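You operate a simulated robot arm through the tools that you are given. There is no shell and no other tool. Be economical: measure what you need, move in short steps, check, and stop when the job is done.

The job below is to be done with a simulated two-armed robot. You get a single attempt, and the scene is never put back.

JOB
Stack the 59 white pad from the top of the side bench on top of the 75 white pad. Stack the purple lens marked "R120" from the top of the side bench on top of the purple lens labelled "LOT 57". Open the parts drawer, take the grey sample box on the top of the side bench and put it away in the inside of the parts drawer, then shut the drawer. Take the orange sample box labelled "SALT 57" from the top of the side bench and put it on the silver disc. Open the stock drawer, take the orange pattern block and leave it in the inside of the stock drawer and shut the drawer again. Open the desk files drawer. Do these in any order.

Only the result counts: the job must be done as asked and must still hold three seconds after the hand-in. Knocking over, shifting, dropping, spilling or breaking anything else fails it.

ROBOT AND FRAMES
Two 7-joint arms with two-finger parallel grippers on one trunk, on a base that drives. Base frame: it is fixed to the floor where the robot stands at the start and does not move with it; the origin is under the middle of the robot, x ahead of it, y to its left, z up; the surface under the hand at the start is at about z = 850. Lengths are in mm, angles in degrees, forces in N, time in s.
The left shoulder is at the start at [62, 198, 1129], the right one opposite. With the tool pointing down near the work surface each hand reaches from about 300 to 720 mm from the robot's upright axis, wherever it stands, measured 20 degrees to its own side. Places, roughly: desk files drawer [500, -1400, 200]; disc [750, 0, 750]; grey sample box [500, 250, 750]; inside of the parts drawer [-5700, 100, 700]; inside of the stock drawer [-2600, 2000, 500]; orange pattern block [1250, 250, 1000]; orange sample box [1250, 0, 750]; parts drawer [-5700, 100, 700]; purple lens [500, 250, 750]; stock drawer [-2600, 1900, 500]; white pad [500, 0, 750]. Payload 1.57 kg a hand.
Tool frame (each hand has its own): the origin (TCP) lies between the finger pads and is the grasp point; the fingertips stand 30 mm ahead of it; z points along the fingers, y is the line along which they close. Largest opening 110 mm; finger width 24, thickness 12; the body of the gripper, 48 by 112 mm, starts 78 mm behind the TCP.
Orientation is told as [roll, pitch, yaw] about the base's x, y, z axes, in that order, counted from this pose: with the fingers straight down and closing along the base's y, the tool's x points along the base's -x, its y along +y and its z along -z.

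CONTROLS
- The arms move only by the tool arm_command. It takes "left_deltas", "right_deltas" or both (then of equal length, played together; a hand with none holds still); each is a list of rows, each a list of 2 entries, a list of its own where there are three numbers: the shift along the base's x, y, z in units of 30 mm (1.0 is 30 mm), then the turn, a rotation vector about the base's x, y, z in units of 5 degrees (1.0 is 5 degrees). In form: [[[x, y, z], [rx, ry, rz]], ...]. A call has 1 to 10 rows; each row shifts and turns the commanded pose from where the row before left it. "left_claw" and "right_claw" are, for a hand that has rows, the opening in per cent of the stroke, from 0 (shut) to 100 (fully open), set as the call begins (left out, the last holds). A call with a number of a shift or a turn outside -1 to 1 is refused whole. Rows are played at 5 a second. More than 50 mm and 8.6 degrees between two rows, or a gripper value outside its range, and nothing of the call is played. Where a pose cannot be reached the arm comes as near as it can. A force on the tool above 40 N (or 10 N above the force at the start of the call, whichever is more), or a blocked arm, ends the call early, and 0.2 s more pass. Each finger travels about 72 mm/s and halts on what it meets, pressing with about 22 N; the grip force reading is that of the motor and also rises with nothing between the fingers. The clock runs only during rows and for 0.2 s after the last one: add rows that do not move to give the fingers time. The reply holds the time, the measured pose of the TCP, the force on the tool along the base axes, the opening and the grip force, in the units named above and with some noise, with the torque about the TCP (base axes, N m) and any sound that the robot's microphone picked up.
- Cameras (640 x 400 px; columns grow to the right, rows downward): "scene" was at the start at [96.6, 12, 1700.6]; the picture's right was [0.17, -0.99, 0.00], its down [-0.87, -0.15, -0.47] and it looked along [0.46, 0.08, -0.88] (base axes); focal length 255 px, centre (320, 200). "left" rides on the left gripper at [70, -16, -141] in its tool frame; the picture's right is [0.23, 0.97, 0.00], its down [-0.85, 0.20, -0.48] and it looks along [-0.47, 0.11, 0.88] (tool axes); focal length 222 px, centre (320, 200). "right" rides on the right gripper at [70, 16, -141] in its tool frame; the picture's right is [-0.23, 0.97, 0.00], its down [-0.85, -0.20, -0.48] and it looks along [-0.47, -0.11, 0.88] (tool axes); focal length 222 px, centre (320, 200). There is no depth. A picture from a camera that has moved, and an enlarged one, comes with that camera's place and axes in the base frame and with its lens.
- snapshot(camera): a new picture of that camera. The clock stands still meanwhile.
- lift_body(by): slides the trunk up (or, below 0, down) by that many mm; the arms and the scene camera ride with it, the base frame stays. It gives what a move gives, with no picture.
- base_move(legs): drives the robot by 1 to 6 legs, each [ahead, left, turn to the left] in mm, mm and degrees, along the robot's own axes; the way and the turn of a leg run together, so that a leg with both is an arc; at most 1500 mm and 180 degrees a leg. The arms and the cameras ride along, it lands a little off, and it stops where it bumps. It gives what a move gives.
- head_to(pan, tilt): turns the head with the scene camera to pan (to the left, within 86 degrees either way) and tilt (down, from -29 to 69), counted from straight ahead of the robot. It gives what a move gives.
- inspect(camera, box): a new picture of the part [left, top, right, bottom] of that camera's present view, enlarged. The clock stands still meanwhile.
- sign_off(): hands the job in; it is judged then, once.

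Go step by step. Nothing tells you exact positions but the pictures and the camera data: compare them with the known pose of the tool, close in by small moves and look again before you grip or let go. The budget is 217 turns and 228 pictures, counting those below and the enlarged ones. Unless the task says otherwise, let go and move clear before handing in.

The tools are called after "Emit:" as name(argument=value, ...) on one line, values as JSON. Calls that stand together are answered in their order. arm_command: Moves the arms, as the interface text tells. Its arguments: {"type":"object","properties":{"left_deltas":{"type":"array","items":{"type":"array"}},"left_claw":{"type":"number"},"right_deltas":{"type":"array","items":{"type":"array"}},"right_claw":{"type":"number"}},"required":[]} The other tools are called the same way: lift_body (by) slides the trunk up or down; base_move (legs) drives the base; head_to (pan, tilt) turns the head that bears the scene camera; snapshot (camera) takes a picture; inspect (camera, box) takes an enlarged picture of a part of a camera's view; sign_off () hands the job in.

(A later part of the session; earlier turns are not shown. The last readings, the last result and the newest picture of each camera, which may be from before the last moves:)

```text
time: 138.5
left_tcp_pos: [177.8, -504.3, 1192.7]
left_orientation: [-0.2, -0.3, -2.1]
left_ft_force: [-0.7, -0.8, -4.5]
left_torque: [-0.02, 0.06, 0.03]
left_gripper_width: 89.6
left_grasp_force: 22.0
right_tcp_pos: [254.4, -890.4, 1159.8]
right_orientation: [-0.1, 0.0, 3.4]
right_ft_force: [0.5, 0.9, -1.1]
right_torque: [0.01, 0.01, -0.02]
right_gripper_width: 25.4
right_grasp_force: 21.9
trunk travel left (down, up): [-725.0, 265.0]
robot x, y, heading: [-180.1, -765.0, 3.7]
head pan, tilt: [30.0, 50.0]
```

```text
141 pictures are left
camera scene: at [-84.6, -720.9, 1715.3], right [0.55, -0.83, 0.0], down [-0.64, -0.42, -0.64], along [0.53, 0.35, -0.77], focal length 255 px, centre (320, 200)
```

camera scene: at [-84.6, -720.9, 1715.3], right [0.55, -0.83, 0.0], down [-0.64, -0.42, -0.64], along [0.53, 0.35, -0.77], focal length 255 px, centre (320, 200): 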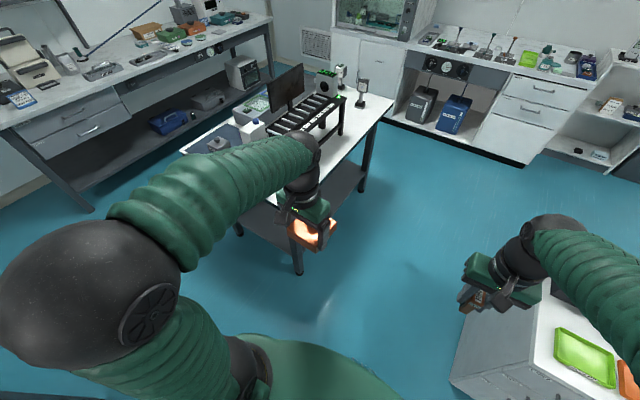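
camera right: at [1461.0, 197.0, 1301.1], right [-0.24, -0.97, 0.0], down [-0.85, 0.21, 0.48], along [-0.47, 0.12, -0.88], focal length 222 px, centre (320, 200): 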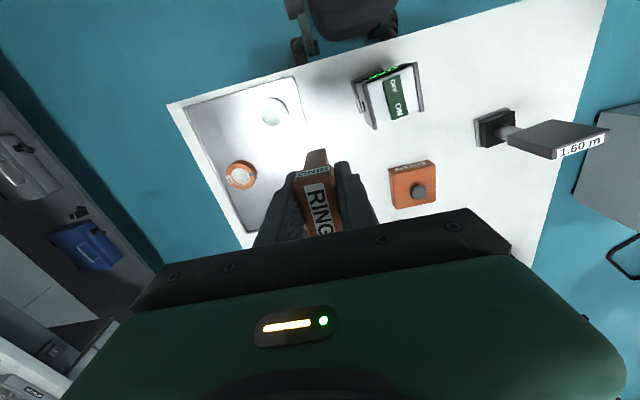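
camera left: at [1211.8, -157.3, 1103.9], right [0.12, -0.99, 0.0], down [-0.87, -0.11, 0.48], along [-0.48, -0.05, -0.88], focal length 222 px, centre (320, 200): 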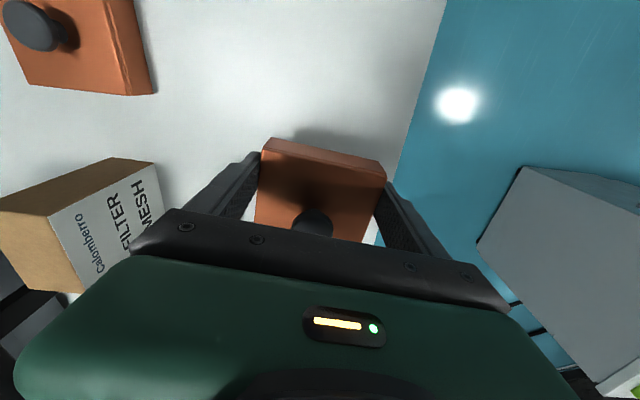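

I straighten and line up in front of the disc, while turning the left hand -90° so it closes along x.

Emit:
base_move(legs=[[0, 600, -3.6]])

Emit:
arm_command(left_deltas=[[[0.2, 0, 0], [0, 0, -1]], [[0.2, 0, 0], [0, 0, -1]], [[0.2, 0, 0], [0, 0, -1]], [[0.2, 0, 0], [0, 0, -1]], [[0.2, 0, 0], [0, 0, -1]], [[0.2, 0, 0], [0, 0, -1]], [[0.2, 0, 0], [0, 0, -1]], [[0.2, 0, 0], [0, 0, -1]], [[0.2, 0, 0], [0, 0, -1]], [[0.2, 0, 0], [0, 0, -1]]])

Emit:
arm_command(left_deltas=[[[0, 0, 0], [0, 0, -1]], [[0, 0, 0], [0, 0, -1]], [[0, 0, 0], [0, 0, -1]], [[0, 0, 0], [0, 0, -1]], [[0, 0, 0], [0, 0, -1]], [[0, 0, 0], [0, 0, -1]], [[0, 0, 0], [0, 0, -1]]])

Emit:
snapshot(camera="scene")

Emit:
snapshot(camera="right")

```text
time: 141.9
left_tcp_pos: [166.3, 72.6, 1193.6]
left_orientation: [-0.1, -0.2, -4.8]
left_ft_force: [1.3, 0.5, -4.0]
left_torque: [0.04, 0.08, 0.02]
left_gripper_width: 89.9
left_grasp_force: 22.6
right_tcp_pos: [224.7, -316.7, 1159.2]
right_orientation: [0.1, 0.0, 0.7]
right_ft_force: [0.8, -0.3, -0.4]
right_torque: [0.02, 0.01, 0.0]
right_gripper_width: 25.7
right_grasp_force: 22.5
trunk travel left (down, up): [-725.0, 265.0]
robot x, y, heading: [-204.7, -167.5, 1.1]
head pan, tilt: [30.0, 50.0]
```

```text
time: 144.1
left_tcp_pos: [226.6, 76.8, 1193.4]
left_orientation: [-0.3, -0.2, -55.0]
left_ft_force: [-0.1, 0.0, -3.9]
left_torque: [0.1, 0.05, 0.01]
left_gripper_width: 89.7
left_grasp_force: 21.8
right_tcp_pos: [224.7, -314.3, 1159.5]
right_orientation: [-0.1, 0.0, 0.7]
right_ft_force: [0.3, 0.5, -0.2]
right_torque: [0.01, 0.02, -0.01]
right_gripper_width: 25.8
right_grasp_force: 22.4
trunk travel left (down, up): [-725.0, 265.0]
robot x, y, heading: [-209.1, -170.5, 0.8]
head pan, tilt: [30.0, 50.0]
```

```text
time: 145.7
left_tcp_pos: [226.0, 74.9, 1192.8]
left_orientation: [-0.3, -0.3, -89.9]
left_ft_force: [-0.1, -0.4, -3.7]
left_torque: [0.07, 0.01, 0.02]
left_gripper_width: 89.9
left_grasp_force: 22.0
right_tcp_pos: [224.0, -313.6, 1160.2]
right_orientation: [0.0, 0.0, 0.8]
right_ft_force: [-0.3, -0.2, -0.7]
right_torque: [0.02, -0.02, 0.03]
right_gripper_width: 26.0
right_grasp_force: 22.5
trunk travel left (down, up): [-725.0, 265.0]
robot x, y, heading: [-202.4, -170.2, 0.7]
head pan, tilt: [30.0, 50.0]
```

```text
140 pictures are left
camera scene: at [-104.9, -128.0, 1715.3], right [0.51, -0.86, 0.0], down [-0.66, -0.39, -0.64], along [0.55, 0.33, -0.77], focal length 255 px, centre (320, 200)
```

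scene: 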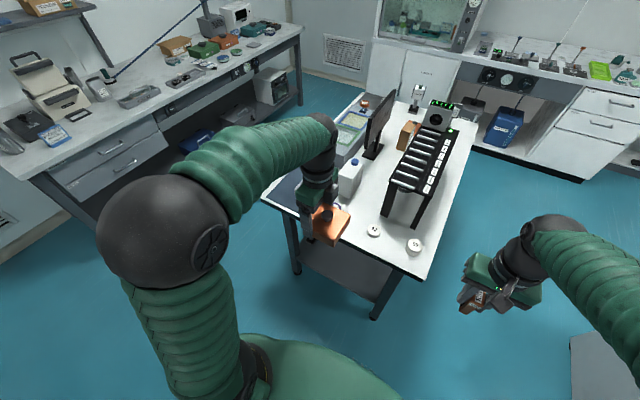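

```text
139 pictures are left
camera right: at [153.1, -297.8, 1300.6], right [0.22, 0.98, 0.0], down [0.86, -0.19, 0.48], along [0.47, -0.11, -0.88], focal length 222 px, centre (320, 200)
```

right: 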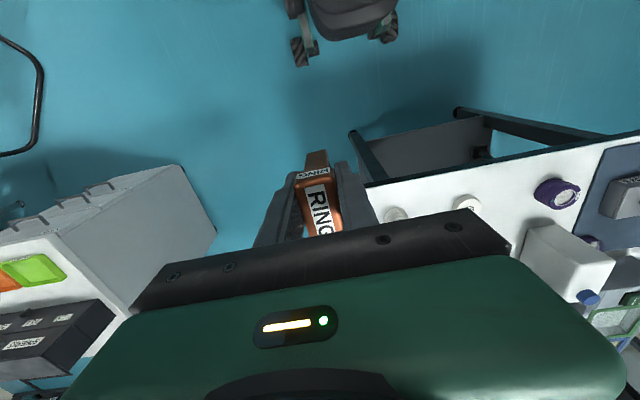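

Emit:
inspect(camera="scene", box=[280, 140, 480, 290])

Emit:
snapshot(camera="left")

```text
2.67 times, centred on (380, 215) of scene
camera zoom: at [-104.9, -128.0, 1715.3], right [0.51, -0.86, 0.0], down [-0.66, -0.39, -0.64], along [0.55, 0.33, -0.77], focal length 681 px, centre (160, 160)
```

zoom: 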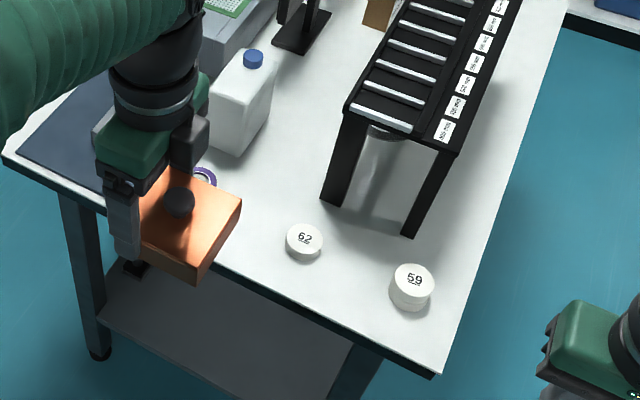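

```text
137 pictures are left
camera left: at [209.3, 146.9, 1333.8], right [0.97, 0.23, -0.01], down [0.2, -0.85, 0.48], along [0.11, -0.47, -0.88], focal length 222 px, centre (320, 200)
```

left: 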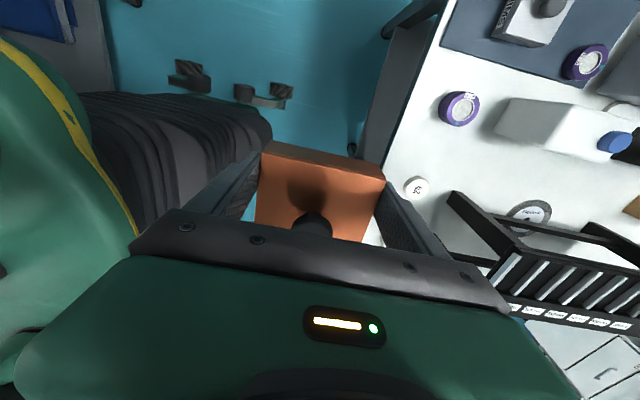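

Three faces are blank so far; to be sure it is SALT 57 I turn the hand further to see the remaining face.

Emit:
arm_command(left_deltas=[[[0, 0, 0], [0, 0, -1]], [[0, 0, 0], [0, 0, -1]], [[0, 0, 0], [0, 0, -1]], [[0, 0, 0], [0, 0, -1]], [[0, 0, 0], [0, 0, -1]], [[0, 0, 0], [0, 0, -1]], [[0, 0, 0], [0, 0, -1]], [[0, 0, 0], [0, 0, -1]], [[0, 0, 0], [0, 0, -1]], [[0, 0, 0], [0, 0, -1]]])

Emit:
inspect(camera="scene", box=[280, 160, 400, 260])

```text
time: 147.9
left_tcp_pos: [224.8, 75.8, 1192.5]
left_orientation: [-0.2, -0.5, -139.8]
left_ft_force: [0.2, -0.1, -3.8]
left_torque: [0.09, -0.08, -0.02]
left_gripper_width: 89.8
left_grasp_force: 22.4
right_tcp_pos: [224.1, -313.6, 1159.6]
right_orientation: [0.0, 0.0, 0.7]
right_ft_force: [-0.5, 0.1, -1.3]
right_torque: [-0.01, -0.02, -0.01]
right_gripper_width: 25.4
right_grasp_force: 22.1
trunk travel left (down, up): [-725.0, 265.0]
robot x, y, heading: [-205.9, -165.6, 0.7]
head pan, tilt: [30.0, 50.0]
```

```text
4.00 times, centred on (340, 210) of scene
camera zoom: at [-104.9, -127.9, 1715.3], right [0.51, -0.86, 0.0], down [-0.66, -0.39, -0.64], along [0.55, 0.33, -0.77], focal length 1021 px, centre (240, 160)
```

zoom: 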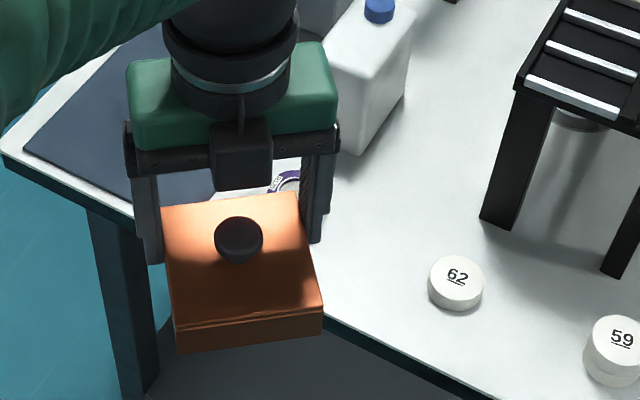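

Emit:
arm_command(left_deltas=[[[0, 0, 0], [0, 0, -1]], [[0, 0, 0], [0, 0, -1]], [[0, 0, 0], [0, 0, -1]], [[0, 0, 0], [0, 0, -1]], [[0, 0, 0], [0, 0, -1]], [[0, 0, 0], [0, 0, -1]], [[0, 0, 0], [0, 0, -1]], [[0, 0, 0], [0, 0, -1]], [[0, 0, 0], [0, 0, -1]], [[0, 0, 0], [0, 0, -1]]])

Emit:
inspect(camera="scene", box=[280, 160, 400, 260])

```text
time: 150.1
left_tcp_pos: [225.6, 76.6, 1192.2]
left_orientation: [-0.1, -0.4, 170.1]
left_ft_force: [1.8, 0.1, -4.3]
left_torque: [0.0, -0.11, 0.02]
left_gripper_width: 89.6
left_grasp_force: 21.5
right_tcp_pos: [225.2, -312.0, 1160.1]
right_orientation: [-0.2, 0.0, 0.7]
right_ft_force: [-0.3, 0.3, -0.5]
right_torque: [-0.02, 0.01, -0.01]
right_gripper_width: 25.6
right_grasp_force: 21.7
trunk travel left (down, up): [-725.0, 265.0]
robot x, y, heading: [-205.4, -170.3, 1.0]
head pan, tilt: [30.0, 50.0]
```

```text
4.00 times, centred on (340, 210) of scene
camera zoom: at [-104.7, -126.1, 1715.2], right [0.51, -0.86, 0.0], down [-0.66, -0.39, -0.64], along [0.55, 0.33, -0.77], focal length 1021 px, centre (240, 160)
```

zoom: 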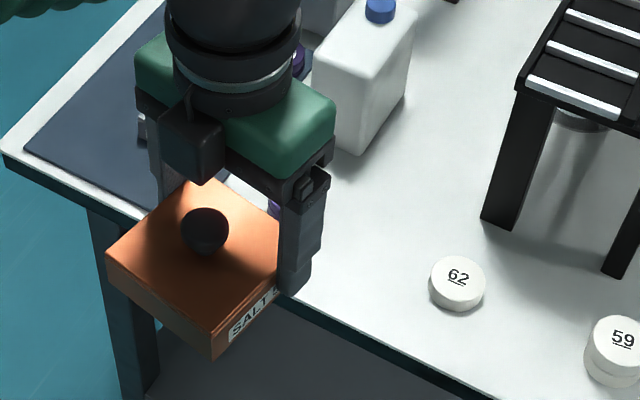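

SALT is confirmed. I turn the hand back to -90° and drive up to the bench.

Emit:
arm_command(left_deltas=[[[0, 0, 0], [0, 0, 1]], [[0, 0, 0], [0, 0, 1]], [[0, 0, 0], [0, 0, 1]], [[0, 0, 0], [0, 0, 1]], [[0, 0, 0], [0, 0, 1]], [[0, 0, 0], [0, 0, 1]], [[0, 0, 0], [0, 0, 1]], [[0, 0, 0], [0, 0, 1]], [[0, 0, 0], [0, 0, 1]], [[0, 0, 0], [0, 0, 1]]])

Emit:
arm_command(left_deltas=[[[0, 0, 0], [0, 0, 1]], [[0, 0, 0], [0, 0, 1]], [[0, 0, 0], [0, 0, 1]], [[0, 0, 0], [0, 0, 1]], [[0, 0, 0], [0, 0, 1]], [[0, 0, 0], [0, 0, 1]], [[0, 0, 0], [0, 0, 1]], [[0, 0, 0], [0, 0, 1]], [[0, 0, 0], [0, 0, 1]], [[0, 0, 0], [0, 0, 1]]])

Emit:
base_move(legs=[[290, 0, -0.8]])

Emit:
head_to(pan=10, tilt=58)

Emit:
snapshot(camera="scene")

Emit:
snapshot(camera="left")

```text
time: 152.3
left_tcp_pos: [225.5, 76.2, 1192.2]
left_orientation: [-0.2, -0.4, -139.6]
left_ft_force: [0.2, 0.7, -4.0]
left_torque: [0.05, -0.06, 0.02]
left_gripper_width: 89.8
left_grasp_force: 22.1
right_tcp_pos: [223.1, -313.1, 1159.2]
right_orientation: [-0.1, 0.0, 0.8]
right_ft_force: [0.6, -0.1, -1.3]
right_torque: [0.01, 0.01, -0.02]
right_gripper_width: 25.5
right_grasp_force: 21.8
trunk travel left (down, up): [-725.0, 265.0]
robot x, y, heading: [-205.8, -167.0, 0.8]
head pan, tilt: [30.0, 50.0]
```

```text
time: 154.5
left_tcp_pos: [225.0, 75.7, 1192.9]
left_orientation: [-0.3, -0.4, -89.7]
left_ft_force: [0.3, 0.0, -3.1]
left_torque: [0.1, 0.04, -0.02]
left_gripper_width: 89.7
left_grasp_force: 22.3
right_tcp_pos: [224.2, -313.5, 1158.5]
right_orientation: [-0.1, -0.1, 0.7]
right_ft_force: [0.1, 0.3, -1.2]
right_torque: [-0.03, -0.01, -0.02]
right_gripper_width: 25.7
right_grasp_force: 21.4
trunk travel left (down, up): [-725.0, 265.0]
robot x, y, heading: [-203.7, -163.9, 0.7]
head pan, tilt: [30.0, 50.0]
```

```text
time: 156.5
left_tcp_pos: [518.1, 72.5, 1193.1]
left_orientation: [-0.2, -0.5, -90.7]
left_ft_force: [0.3, 0.6, -4.0]
left_torque: [0.13, 0.01, -0.02]
left_gripper_width: 90.1
left_grasp_force: 22.1
right_tcp_pos: [510.8, -316.7, 1159.4]
right_orientation: [-0.1, -0.2, -0.2]
right_ft_force: [0.2, 0.7, -0.7]
right_torque: [-0.01, 0.0, -0.03]
right_gripper_width: 25.3
right_grasp_force: 21.6
trunk travel left (down, up): [-725.0, 265.0]
robot x, y, heading: [86.2, -164.6, 0.3]
head pan, tilt: [30.0, 50.0]
```

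```text
time: 157.3
left_tcp_pos: [520.4, 71.3, 1191.6]
left_orientation: [-0.3, -0.5, -90.7]
left_ft_force: [0.2, 0.1, -3.7]
left_torque: [0.1, 0.01, -0.01]
left_gripper_width: 89.9
left_grasp_force: 22.5
right_tcp_pos: [513.6, -316.9, 1158.8]
right_orientation: [-0.2, 0.0, -0.2]
right_ft_force: [0.0, 0.2, -0.6]
right_torque: [-0.01, 0.0, 0.01]
right_gripper_width: 25.7
right_grasp_force: 22.4
trunk travel left (down, up): [-725.0, 265.0]
robot x, y, heading: [87.6, -162.8, 0.1]
head pan, tilt: [10.0, 58.0]
```

```text
134 pictures are left
camera scene: at [189.0, -153.9, 1705.0], right [0.18, -0.98, 0.0], down [-0.84, -0.15, -0.53], along [0.52, 0.09, -0.85], focal length 255 px, centre (320, 200)
```

scene: 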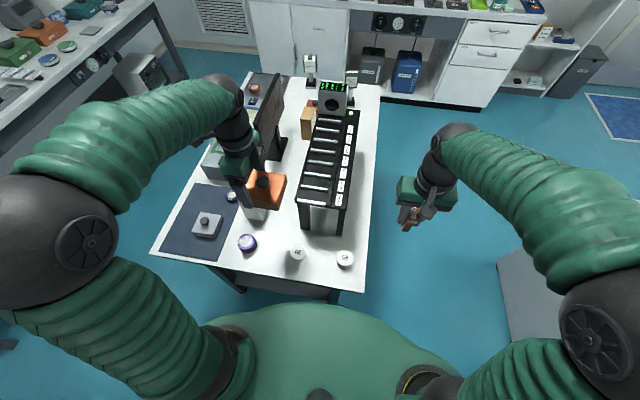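

```text
133 pictures are left
camera left: at [505.5, 143.5, 1332.8], right [0.98, 0.22, -0.01], down [0.19, -0.85, 0.48], along [0.1, -0.47, -0.88], focal length 222 px, centre (320, 200)
```

left: 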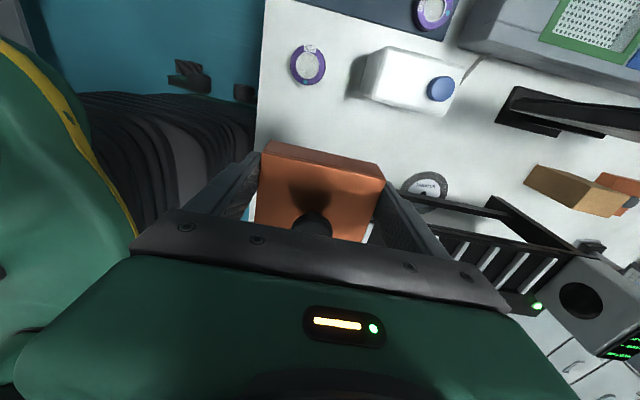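

I move 30 mm closer, then bring the hand forward at height along y≈20, above the rack.

Emit:
base_move(legs=[[32, 0, 0]])

Emit:
arm_command(left_deltas=[[[0.9, -0.5, 0], [0, 0, 0.1]], [[0.9, -0.5, 0], [0, 0, 0]], [[0.9, -0.2, 0], [0, 0, 0]], [[0.9, 0, 0], [0, 0, 0]], [[0.9, 0, 0], [0, 0, 0]], [[0.9, 0, 0], [0, 0, 0]], [[0, 0, 0], [0, 0, 0]]])

Emit:
snapshot(camera="left")

Emit:
inspect(camera="scene", box=[200, 70, 400, 270])

```text
time: 158.2
left_tcp_pos: [542.6, 71.8, 1196.1]
left_orientation: [0.3, -0.3, -90.6]
left_ft_force: [-0.4, -0.5, -3.7]
left_torque: [0.09, -0.05, 0.0]
left_gripper_width: 89.7
left_grasp_force: 21.9
right_tcp_pos: [534.6, -317.9, 1163.1]
right_orientation: [0.0, -0.6, -0.2]
right_ft_force: [-0.4, -0.7, -1.1]
right_torque: [0.0, -0.01, 0.0]
right_gripper_width: 25.5
right_grasp_force: 22.1
trunk travel left (down, up): [-725.0, 265.0]
robot x, y, heading: [119.9, -161.5, -0.1]
head pan, tilt: [10.0, 58.0]
```

```text
time: 159.8
left_tcp_pos: [713.2, 34.2, 1192.6]
left_orientation: [-0.1, -0.3, -90.1]
left_ft_force: [-0.1, -0.5, -4.0]
left_torque: [0.12, -0.01, -0.02]
left_gripper_width: 89.9
left_grasp_force: 21.9
right_tcp_pos: [543.3, -318.3, 1160.6]
right_orientation: [-0.1, -0.1, -0.1]
right_ft_force: [-0.2, -0.1, -0.4]
right_torque: [0.01, 0.0, 0.03]
right_gripper_width: 25.7
right_grasp_force: 22.0
trunk travel left (down, up): [-725.0, 265.0]
robot x, y, heading: [118.5, -168.3, 0.1]
head pan, tilt: [10.0, 58.0]
```

```text
132 pictures are left
camera left: at [697.0, 106.3, 1333.2], right [0.97, 0.22, 0.0], down [0.2, -0.85, 0.48], along [0.1, -0.47, -0.88], focal length 222 px, centre (320, 200)
```

left: 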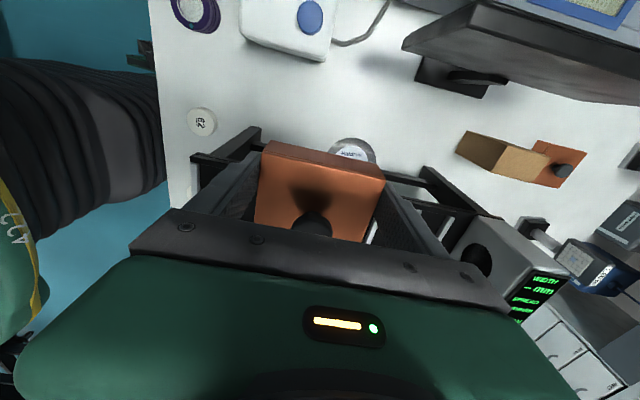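

```text
2.00 times, centred on (300, 170) of scene
camera zoom: at [221.6, -154.1, 1705.0], right [0.17, -0.98, 0.0], down [-0.84, -0.15, -0.53], along [0.52, 0.09, -0.85], focal length 511 px, centre (360, 260)
```

zoom: 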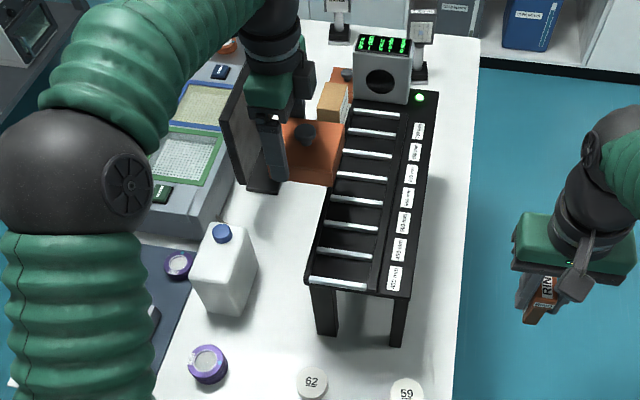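

Clear. I move to y≈58 in the corridor and descend while advancing.

Emit:
arm_command(left_deltas=[[[0, 0.8, 0], [0, 0, 0]], [[0.3, 0, -1], [0, 0, 0]], [[0.3, 0, -1], [0, 0, 0]], [[0.3, 0, -1], [0, 0, 0]], [[0.4, 0, -1], [0, 0, 0]], [[0.4, 0, -0.5], [0, 0, 0]], [[0.5, 0, -0.5], [0, 0, 0]], [[0.4, 0, 0], [0, 0, 0]], [[0, 0, 0], [0, 0, 0]]])

Emit:
snapshot(camera="left")

Emit:
inspect(camera="scene", box=[240, 80, 380, 220])

```text
time: 161.8
left_tcp_pos: [791.0, 60.4, 1043.7]
left_orientation: [-0.2, -0.4, -90.2]
left_ft_force: [-0.8, 0.2, -4.3]
left_torque: [0.11, 0.01, -0.01]
left_gripper_width: 89.9
left_grasp_force: 22.1
right_tcp_pos: [541.9, -316.1, 1160.2]
right_orientation: [0.0, -0.2, 0.0]
right_ft_force: [-0.3, 0.2, -0.4]
right_torque: [-0.01, -0.01, 0.01]
right_gripper_width: 25.5
right_grasp_force: 21.7
trunk travel left (down, up): [-725.0, 265.0]
robot x, y, heading: [120.4, -169.3, 0.0]
head pan, tilt: [10.0, 58.0]
```

```text
130 pictures are left
camera left: at [774.4, 131.7, 1184.0], right [0.97, 0.22, -0.01], down [0.2, -0.85, 0.48], along [0.1, -0.47, -0.88], focal length 222 px, centre (320, 200)
```

left: 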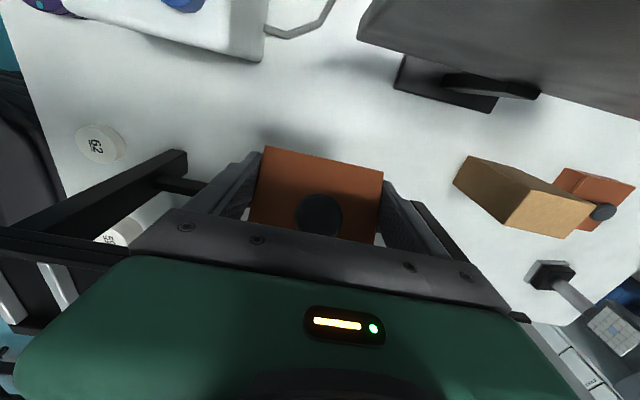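

```text
2.86 times, centred on (310, 150) of scene
camera zoom: at [221.8, -153.2, 1704.9], right [0.17, -0.98, 0.0], down [-0.84, -0.15, -0.53], along [0.52, 0.09, -0.85], focal length 729 px, centre (349, 343)
```

zoom: 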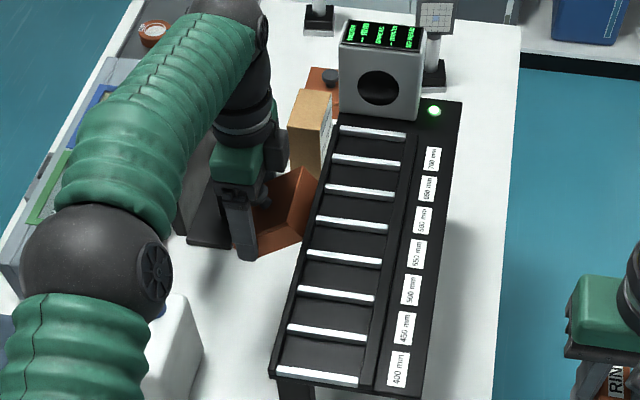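

The box looks tilted in the fingers — its far edge may have touched the rack top. I zoom in before doing anything.

Emit:
inspect(camera="left", box=[220, 120, 420, 260])

Emit:
inspect(camera="scene", box=[280, 130, 350, 190])

```text
2.86 times, centred on (320, 190) of left
camera zoom: at [774.4, 131.7, 1184.0], right [0.97, 0.22, -0.01], down [0.2, -0.85, 0.48], along [0.1, -0.47, -0.88], focal length 635 px, centre (320, 229)
```

zoom: 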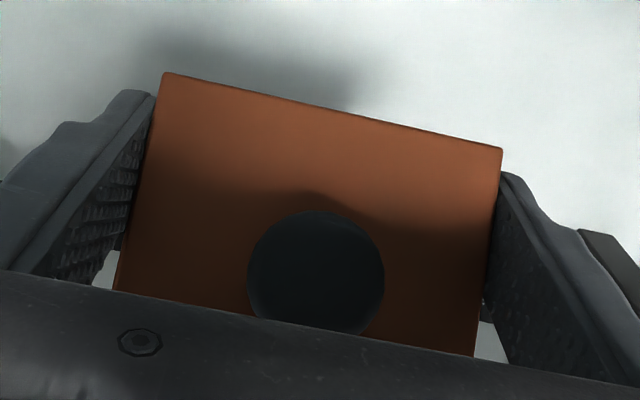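

```text
6.67 times, centred on (315, 160) of scene
camera zoom: at [221.8, -153.2, 1704.9], right [0.17, -0.98, 0.0], down [-0.84, -0.15, -0.53], along [0.52, 0.09, -0.85], focal length 1702 px, centre (353, 467)
```

zoom: 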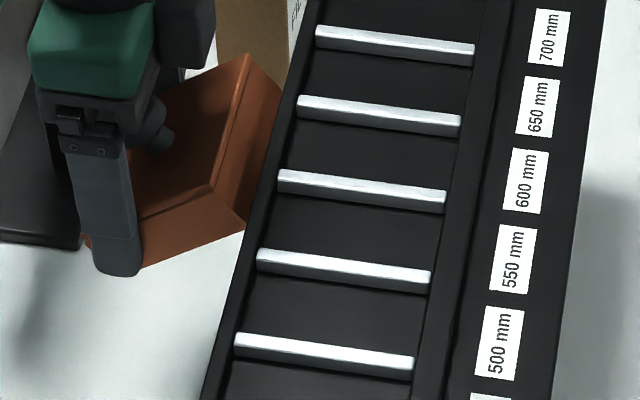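

The box's far edge brushed the rack and pivoted in my grip. I shift to y≈75 and lower it to the clear bench there; touching down on its lower edge will level it.

Emit:
arm_command(left_deltas=[[[-0.2, 0.5, 0], [0, 0, 0]], [[0, 0, -1], [0, 0, 0]], [[0, 0, -1], [0, 0, 0]], [[0, 0, -1], [0, 0, 0]], [[0, 0, -1], [0, 0, 0]], [[0, 0, 0], [0, 0, 0]]])

Emit:
snapshot(camera="left")

Emit:
inspect(camera="scene", box=[240, 100, 380, 220])

```text
time: 163.2
left_tcp_pos: [785.6, 76.2, 921.9]
left_orientation: [-0.3, -0.3, -90.1]
left_ft_force: [-0.8, 0.5, -4.1]
left_torque: [0.09, 0.01, 0.03]
left_gripper_width: 90.1
left_grasp_force: 21.9
right_tcp_pos: [543.3, -316.5, 1160.0]
right_orientation: [-0.1, -0.1, -0.1]
right_ft_force: [-0.3, -0.8, -0.9]
right_torque: [0.0, 0.01, -0.03]
right_gripper_width: 25.4
right_grasp_force: 22.0
trunk travel left (down, up): [-725.0, 265.0]
robot x, y, heading: [118.5, -165.6, 0.1]
head pan, tilt: [10.0, 58.0]
```

```text
126 pictures are left
camera left: at [769.2, 146.9, 1063.5], right [0.97, 0.22, 0.0], down [0.2, -0.85, 0.48], along [0.11, -0.47, -0.88], focal length 222 px, centre (320, 200)
```

left: 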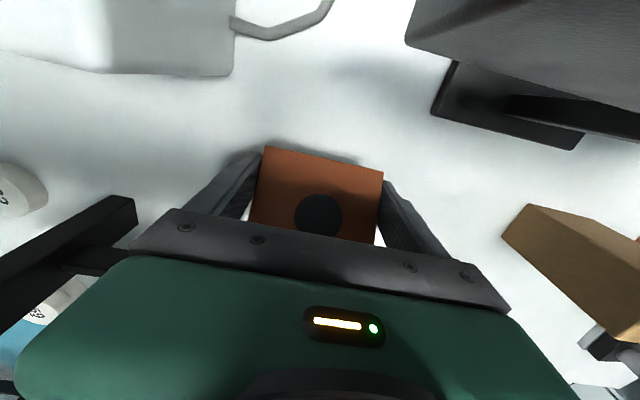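

```text
3.33 times, centred on (310, 160) of scene
camera zoom: at [222.0, -153.3, 1705.0], right [0.17, -0.98, 0.0], down [-0.84, -0.15, -0.53], along [0.52, 0.09, -0.85], focal length 851 px, centre (353, 333)
```

zoom: 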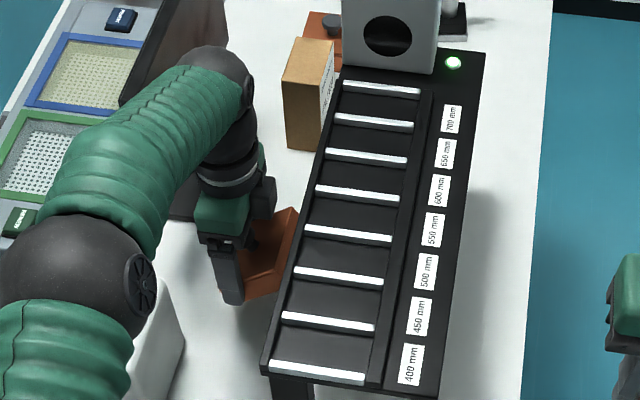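

Emit:
arm_command(left_deltas=[[[0, 0, -0.5], [0, 0, 0]], [[0, 0, -0.2], [0, 0, 0]], [[0, 0, -0.15], [0, 0, 0]], [[0, 0, -0.15], [0, 0, 0]], [[0, 0, 0], [0, 0, 0]]])

Emit:
snapshot(camera="left")

```text
time: 164.4
left_tcp_pos: [784.5, 75.7, 893.5]
left_orientation: [-0.1, -0.2, -90.1]
left_ft_force: [3.3, 1.1, 5.8]
left_torque: [0.17, 0.24, -0.05]
left_gripper_width: 89.9
left_grasp_force: 22.2
right_tcp_pos: [541.7, -317.9, 1160.7]
right_orientation: [-0.1, -0.2, -0.1]
right_ft_force: [-0.1, 0.5, -1.0]
right_torque: [-0.04, -0.01, 0.01]
right_gripper_width: 25.8
right_grasp_force: 21.6
trunk travel left (down, up): [-725.0, 265.0]
robot x, y, heading: [119.4, -169.5, 0.1]
head pan, tilt: [10.0, 58.0]
```

```text
124 pictures are left
camera left: at [767.9, 147.1, 1035.3], right [0.97, 0.23, 0.0], down [0.2, -0.85, 0.48], along [0.11, -0.47, -0.88], focal length 222 px, centre (320, 200)
```

left: 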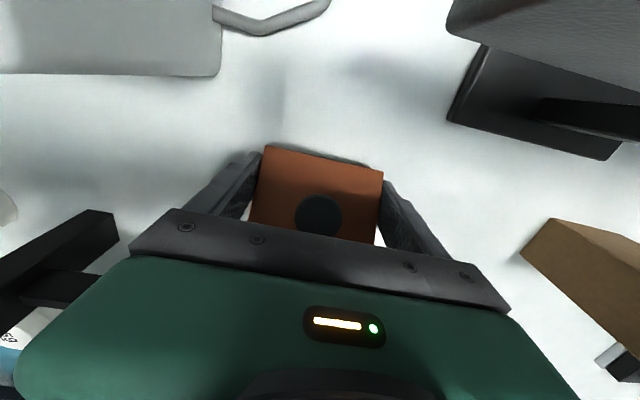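

Emit:
arm_command(left_deltas=[[[0, 0, -0.1], [0, 0, 0]], [[0, 0, -0.1], [0, 0, 0]], [[0, 0, -0.05], [0, 0, 0]], [[0, 0, 0], [0, 0, 0]]])

Emit:
snapshot(camera="left")

Emit:
inspect(camera="scene", box=[280, 130, 350, 190])

```text
time: 165.4
left_tcp_pos: [783.5, 75.0, 886.6]
left_orientation: [0.0, -0.4, -90.1]
left_ft_force: [1.5, -1.1, 13.2]
left_torque: [0.13, -0.21, 0.0]
left_gripper_width: 90.0
left_grasp_force: 22.1
right_tcp_pos: [541.2, -318.2, 1160.8]
right_orientation: [0.0, -0.4, -0.2]
right_ft_force: [0.4, 0.3, -0.6]
right_torque: [0.0, 0.03, -0.03]
right_gripper_width: 25.7
right_grasp_force: 21.7
trunk travel left (down, up): [-725.0, 265.0]
robot x, y, heading: [118.5, -167.2, -0.1]
head pan, tilt: [10.0, 58.0]
```

```text
123 pictures are left
camera left: at [767.3, 146.1, 1027.8], right [0.97, 0.23, 0.0], down [0.2, -0.85, 0.48], along [0.11, -0.47, -0.88], focal length 222 px, centre (320, 200)
```

left: 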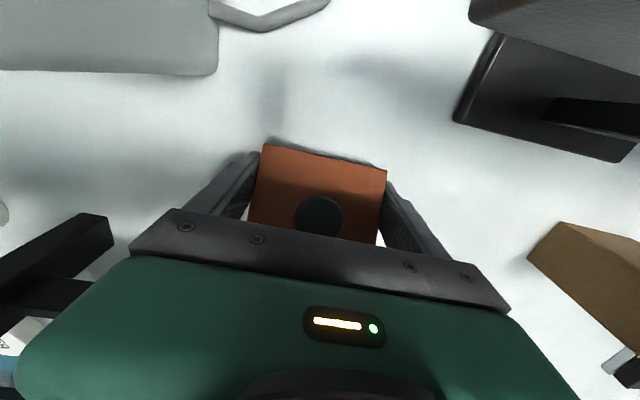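

```text
6.67 times, centred on (315, 160) of scene
camera zoom: at [217.8, -155.6, 1705.3], right [0.17, -0.98, 0.0], down [-0.84, -0.15, -0.53], along [0.52, 0.09, -0.85], focal length 1702 px, centre (353, 467)
```

zoom: 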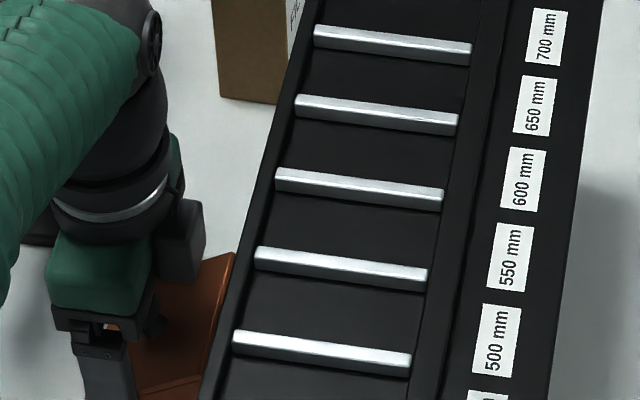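

Emit:
arm_command(left_deltas=[[[0, 0, -0.08], [0, 0, 0]], [[0, 0, -0.06], [0, 0, 0]], [[0, 0, 0], [0, 0, 0]]])

Emit:
snapshot(camera="left")

```text
time: 166.2
left_tcp_pos: [783.3, 74.2, 882.9]
left_orientation: [0.1, -0.3, -90.1]
left_ft_force: [1.2, 2.0, 13.4]
left_torque: [0.23, -0.14, 0.01]
left_gripper_width: 89.9
left_grasp_force: 21.7
right_tcp_pos: [541.0, -318.3, 1161.3]
right_orientation: [0.0, -0.3, -0.1]
right_ft_force: [-0.2, 0.3, -0.8]
right_torque: [-0.02, 0.0, -0.02]
right_gripper_width: 25.7
right_grasp_force: 22.4
trunk travel left (down, up): [-725.0, 265.0]
robot x, y, heading: [117.7, -163.0, 0.0]
head pan, tilt: [10.0, 58.0]
```

```text
121 pictures are left
camera left: at [767.1, 145.9, 1023.6], right [0.97, 0.23, 0.0], down [0.2, -0.85, 0.48], along [0.11, -0.47, -0.88], focal length 222 px, centre (320, 200)
```

left: 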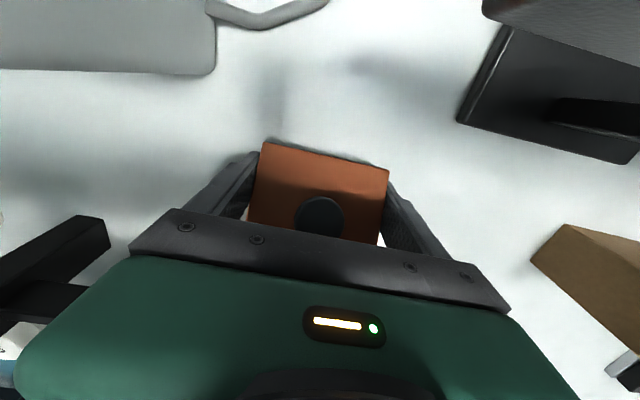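

I relax the grip slightly so the box settles flat.

Emit:
arm_command(left_deltas=[[[0, 0, 0.04], [0, 0, 0]], [[0, 0, 0], [0, 0, 0]]], left_claw=82)

Emit:
snapshot(camera="left")

```text
time: 166.8
left_tcp_pos: [784.0, 75.4, 881.0]
left_orientation: [-0.3, -0.3, -90.1]
left_ft_force: [-0.4, 0.5, -0.7]
left_torque: [0.02, -0.01, -0.02]
left_gripper_width: 91.3
left_grasp_force: 0.9
right_tcp_pos: [543.6, -317.3, 1160.2]
right_orientation: [0.0, -0.1, 0.0]
right_ft_force: [0.2, 0.0, -0.4]
right_torque: [-0.02, 0.03, 0.0]
right_gripper_width: 25.6
right_grasp_force: 21.8
trunk travel left (down, up): [-725.0, 265.0]
robot x, y, heading: [116.0, -162.9, 0.1]
head pan, tilt: [10.0, 58.0]
```

```text
120 pictures are left
camera left: at [768.1, 146.1, 1022.3], right [0.97, 0.22, -0.01], down [0.2, -0.85, 0.48], along [0.1, -0.47, -0.88], focal length 222 px, centre (320, 200)
```

left: 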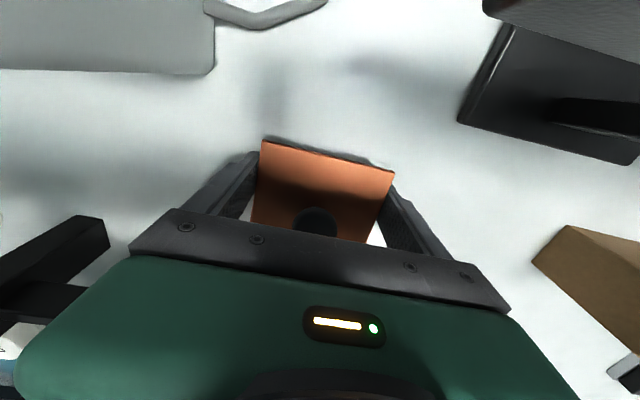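

Box appears flat now. Open fully, rise, and look from above.

Emit:
arm_command(left_deltas=[[[0, 0, 0.15], [0, 0, 0]], [[0, 0, 0], [0, 0, 0]], [[0, 0, 0.8], [0, 0, 0]], [[0, 0, 1], [0, 0, 0]], [[0, 0, 1], [0, 0, 0]], [[0, 0, 1], [0, 0, 0]], [[0, 0, 0.5], [0, 0, 0]], [[0, 0, 0], [0, 0, 0]]], left_claw=100)

Emit:
snapshot(camera="left")

Emit:
inspect(camera="scene", box=[240, 100, 380, 220])

```text
time: 168.6
left_tcp_pos: [783.0, 72.3, 1016.7]
left_orientation: [-0.2, -0.2, -90.1]
left_ft_force: [0.2, -0.3, 0.7]
left_torque: [-0.04, -0.02, -0.01]
left_gripper_width: 109.9
left_grasp_force: 0.0
right_tcp_pos: [542.5, -317.4, 1159.5]
right_orientation: [0.0, -0.2, -0.1]
right_ft_force: [-0.1, 0.2, -1.3]
right_torque: [-0.02, 0.0, 0.02]
right_gripper_width: 25.5
right_grasp_force: 22.4
trunk travel left (down, up): [-725.0, 265.0]
robot x, y, heading: [117.2, -167.1, 0.0]
head pan, tilt: [10.0, 58.0]
```

```text
119 pictures are left
camera left: at [768.0, 144.8, 1158.3], right [0.97, 0.22, 0.0], down [0.2, -0.85, 0.48], along [0.1, -0.47, -0.88], focal length 222 px, centre (320, 200)
```

left: 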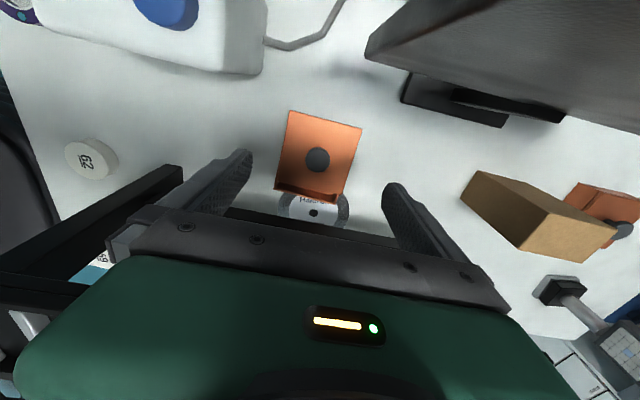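

```text
3.33 times, centred on (310, 160) of scene
camera zoom: at [221.1, -153.9, 1705.0], right [0.17, -0.98, 0.0], down [-0.84, -0.15, -0.53], along [0.52, 0.09, -0.85], focal length 851 px, centre (353, 333)
```

zoom: 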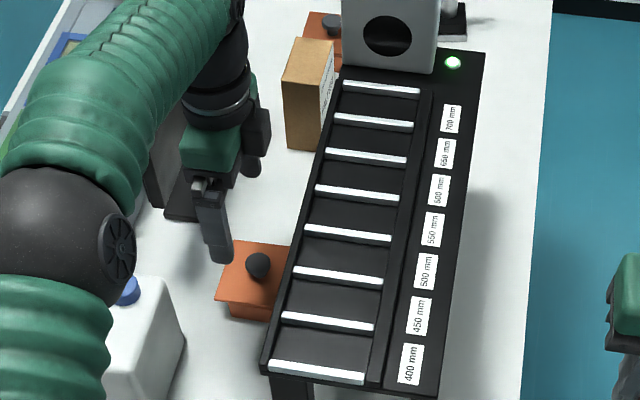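

Emit:
inspect(camera="left", box=[250, 95, 390, 245])

Emit:
inspect(camera="scene", box=[285, 165, 345, 215])

```text
2.67 times, centred on (320, 170) of left
camera zoom: at [768.0, 144.8, 1158.3], right [0.97, 0.22, 0.0], down [0.2, -0.85, 0.48], along [0.1, -0.47, -0.88], focal length 592 px, centre (320, 280)
```

zoom: 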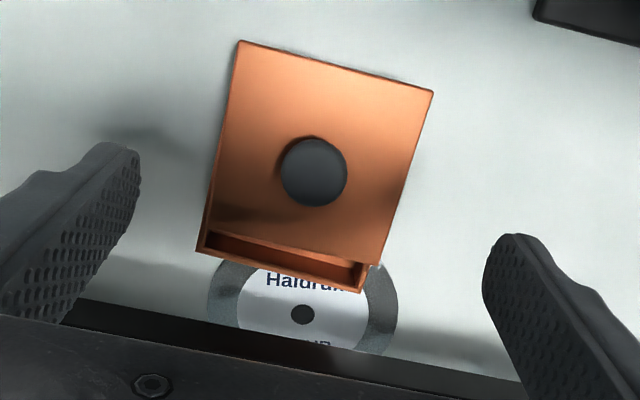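

```text
8.00 times, centred on (315, 190) of scene
camera zoom: at [221.1, -153.9, 1705.0], right [0.17, -0.98, 0.0], down [-0.84, -0.15, -0.53], along [0.52, 0.09, -0.85], focal length 2042 px, centre (360, 280)
```

zoom: 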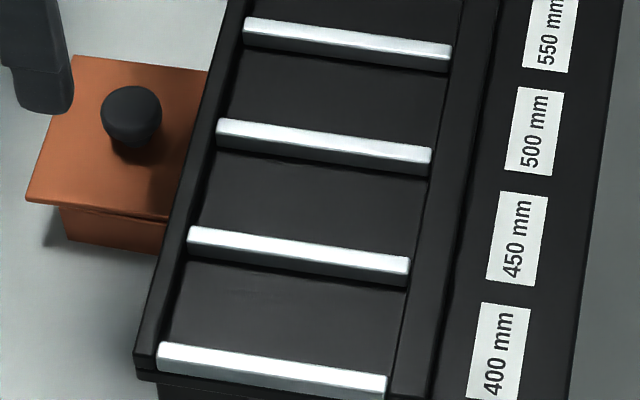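

The lid slid about 16 mm toward +y off the base. I grip the knob, lift the lid a touch, shift it back and snap it on again.

Emit:
arm_command(left_deltas=[[[0, -0.28, 0], [0, 0, 0]], [[0, 0, -1], [0, 0, 0]], [[0, 0, -1], [0, 0, 0]], [[0, 0, -0.5], [0, 0, 0]], [[0, 0, 0], [0, 0, 0]]], left_claw=60)

Emit:
snapshot(camera="left")

```text
time: 169.8
left_tcp_pos: [783.3, 66.2, 941.6]
left_orientation: [-0.1, -0.2, -90.2]
left_ft_force: [0.4, -0.3, 0.1]
left_torque: [-0.03, -0.01, 0.0]
left_gripper_width: 66.1
left_grasp_force: 0.0
right_tcp_pos: [543.1, -316.6, 1159.7]
right_orientation: [-0.1, -0.2, -0.1]
right_ft_force: [0.0, -0.6, -1.4]
right_torque: [0.01, 0.04, 0.01]
right_gripper_width: 25.7
right_grasp_force: 22.3
trunk travel left (down, up): [-725.0, 265.0]
robot x, y, heading: [117.3, -167.1, 0.2]
head pan, tilt: [10.0, 58.0]
```

```text
115 pictures are left
camera left: at [766.3, 137.9, 1082.8], right [0.97, 0.23, 0.0], down [0.2, -0.85, 0.48], along [0.11, -0.47, -0.88], focal length 222 px, centre (320, 200)
```

left: 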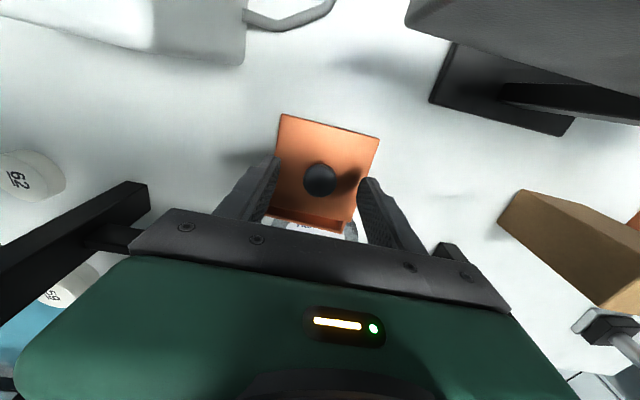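

Emit:
arm_command(left_deltas=[[[0, 0, -0.4], [0, 0, 0]], [[0, 0, -0.18], [0, 0, 0]], [[0, 0, 0], [0, 0, 0]]])

Emit:
arm_command(left_deltas=[[[0, 0, 0], [0, 0, 0]], [[0, 0, 0], [0, 0, 0]], [[0, 0, 0], [0, 0, 0]], [[0, 0, 0], [0, 0, 0]], [[0, 0, 0.3], [0, 0, 0]], [[0, 0, 0.3], [0, 0, 0]], [[0, 0, 0], [0, 0, 0]]], left_claw=0)

Emit:
snapshot(camera="left")

Emit:
inspect(camera="scene", box=[270, 145, 350, 215])

```text
time: 170.6
left_tcp_pos: [783.6, 67.8, 923.3]
left_orientation: [-0.1, -0.3, -90.2]
left_ft_force: [0.7, 0.1, -0.3]
left_torque: [0.0, 0.0, -0.02]
left_gripper_width: 66.2
left_grasp_force: 0.0
right_tcp_pos: [542.7, -318.1, 1160.4]
right_orientation: [0.0, -0.2, -0.1]
right_ft_force: [0.0, -0.2, -0.3]
right_torque: [-0.02, -0.02, 0.03]
right_gripper_width: 25.4
right_grasp_force: 22.0
trunk travel left (down, up): [-725.0, 265.0]
robot x, y, heading: [116.9, -165.5, 0.1]
head pan, tilt: [10.0, 58.0]
```

```text
time: 172.2
left_tcp_pos: [783.5, 67.3, 943.0]
left_orientation: [-0.2, -0.3, -90.1]
left_ft_force: [-1.0, 0.9, -0.3]
left_torque: [0.04, -0.03, 0.02]
left_gripper_width: 28.5
left_grasp_force: 22.1
right_tcp_pos: [543.0, -316.3, 1160.2]
right_orientation: [-0.1, -0.2, -0.2]
right_ft_force: [0.0, -0.1, -0.9]
right_torque: [0.03, -0.01, -0.03]
right_gripper_width: 25.5
right_grasp_force: 22.5
trunk travel left (down, up): [-725.0, 265.0]
robot x, y, heading: [121.5, -168.0, 0.1]
head pan, tilt: [10.0, 58.0]
```

```text
114 pictures are left
camera left: at [767.7, 138.4, 1083.0], right [0.97, 0.23, 0.0], down [0.2, -0.85, 0.48], along [0.1, -0.47, -0.88], focal length 222 px, centre (320, 200)
```

left: 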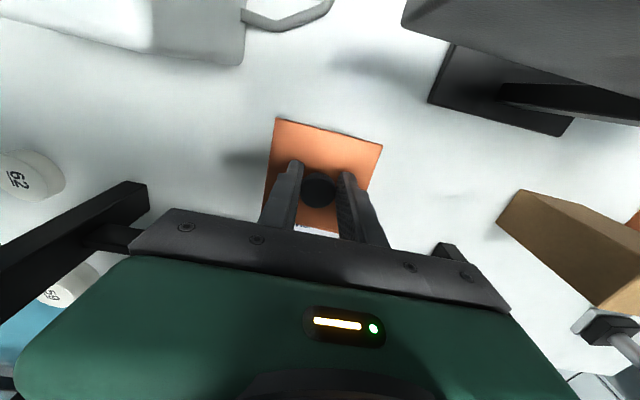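

```text
5.71 times, centred on (310, 180) of scene
camera zoom: at [221.1, -153.8, 1705.0], right [0.17, -0.98, 0.0], down [-0.84, -0.15, -0.53], along [0.52, 0.09, -0.85], focal length 1459 px, centre (377, 314)
```

zoom: 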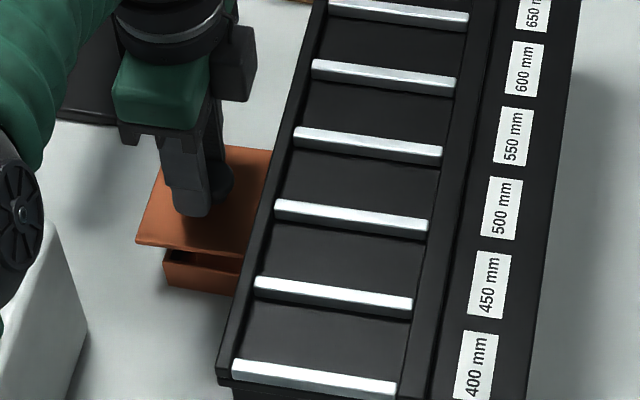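

Emit:
arm_command(left_deltas=[[[-0.05, -0.55, 0], [0, 0, 0]], [[0, 0, -0.3], [0, 0, 0]], [[0, 0, 0], [0, 0, 0]]])

Emit:
inspect(camera="left", box=[240, 90, 400, 240])

Emit:
inspect(camera="scene", box=[280, 165, 340, 215])

```text
time: 173.0
left_tcp_pos: [781.8, 50.4, 933.9]
left_orientation: [-0.3, -0.3, -90.1]
left_ft_force: [0.1, 0.2, -0.8]
left_torque: [0.0, 0.01, 0.01]
left_gripper_width: 28.2
left_grasp_force: 21.8
right_tcp_pos: [542.3, -316.5, 1160.2]
right_orientation: [-0.1, -0.2, 0.0]
right_ft_force: [0.1, 0.5, -0.5]
right_torque: [0.0, -0.01, -0.01]
right_gripper_width: 25.6
right_grasp_force: 22.5
trunk travel left (down, up): [-725.0, 265.0]
robot x, y, heading: [123.6, -167.6, 0.0]
head pan, tilt: [10.0, 58.0]
```

```text
2.67 times, centred on (320, 165) of left
camera zoom: at [766.1, 121.7, 1074.4], right [0.97, 0.23, 0.0], down [0.2, -0.85, 0.48], along [0.11, -0.47, -0.88], focal length 592 px, centre (320, 293)
```

zoom: 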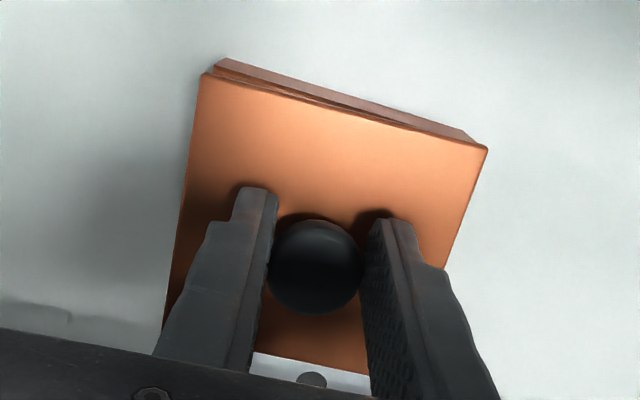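

```text
8.00 times, centred on (310, 190) of scene
camera zoom: at [221.1, -153.7, 1705.0], right [0.17, -0.98, 0.0], down [-0.84, -0.15, -0.53], along [0.52, 0.09, -0.85], focal length 2042 px, centre (400, 280)
```

zoom: 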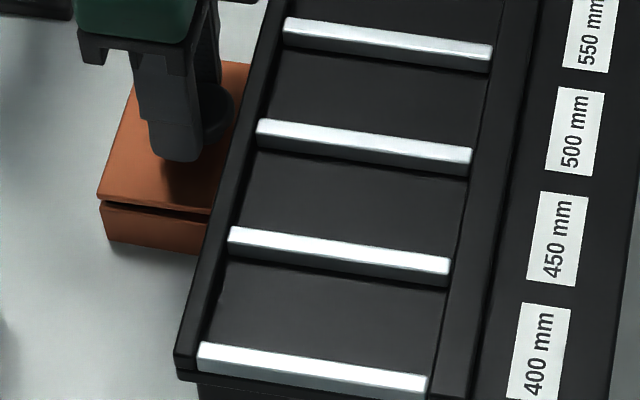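

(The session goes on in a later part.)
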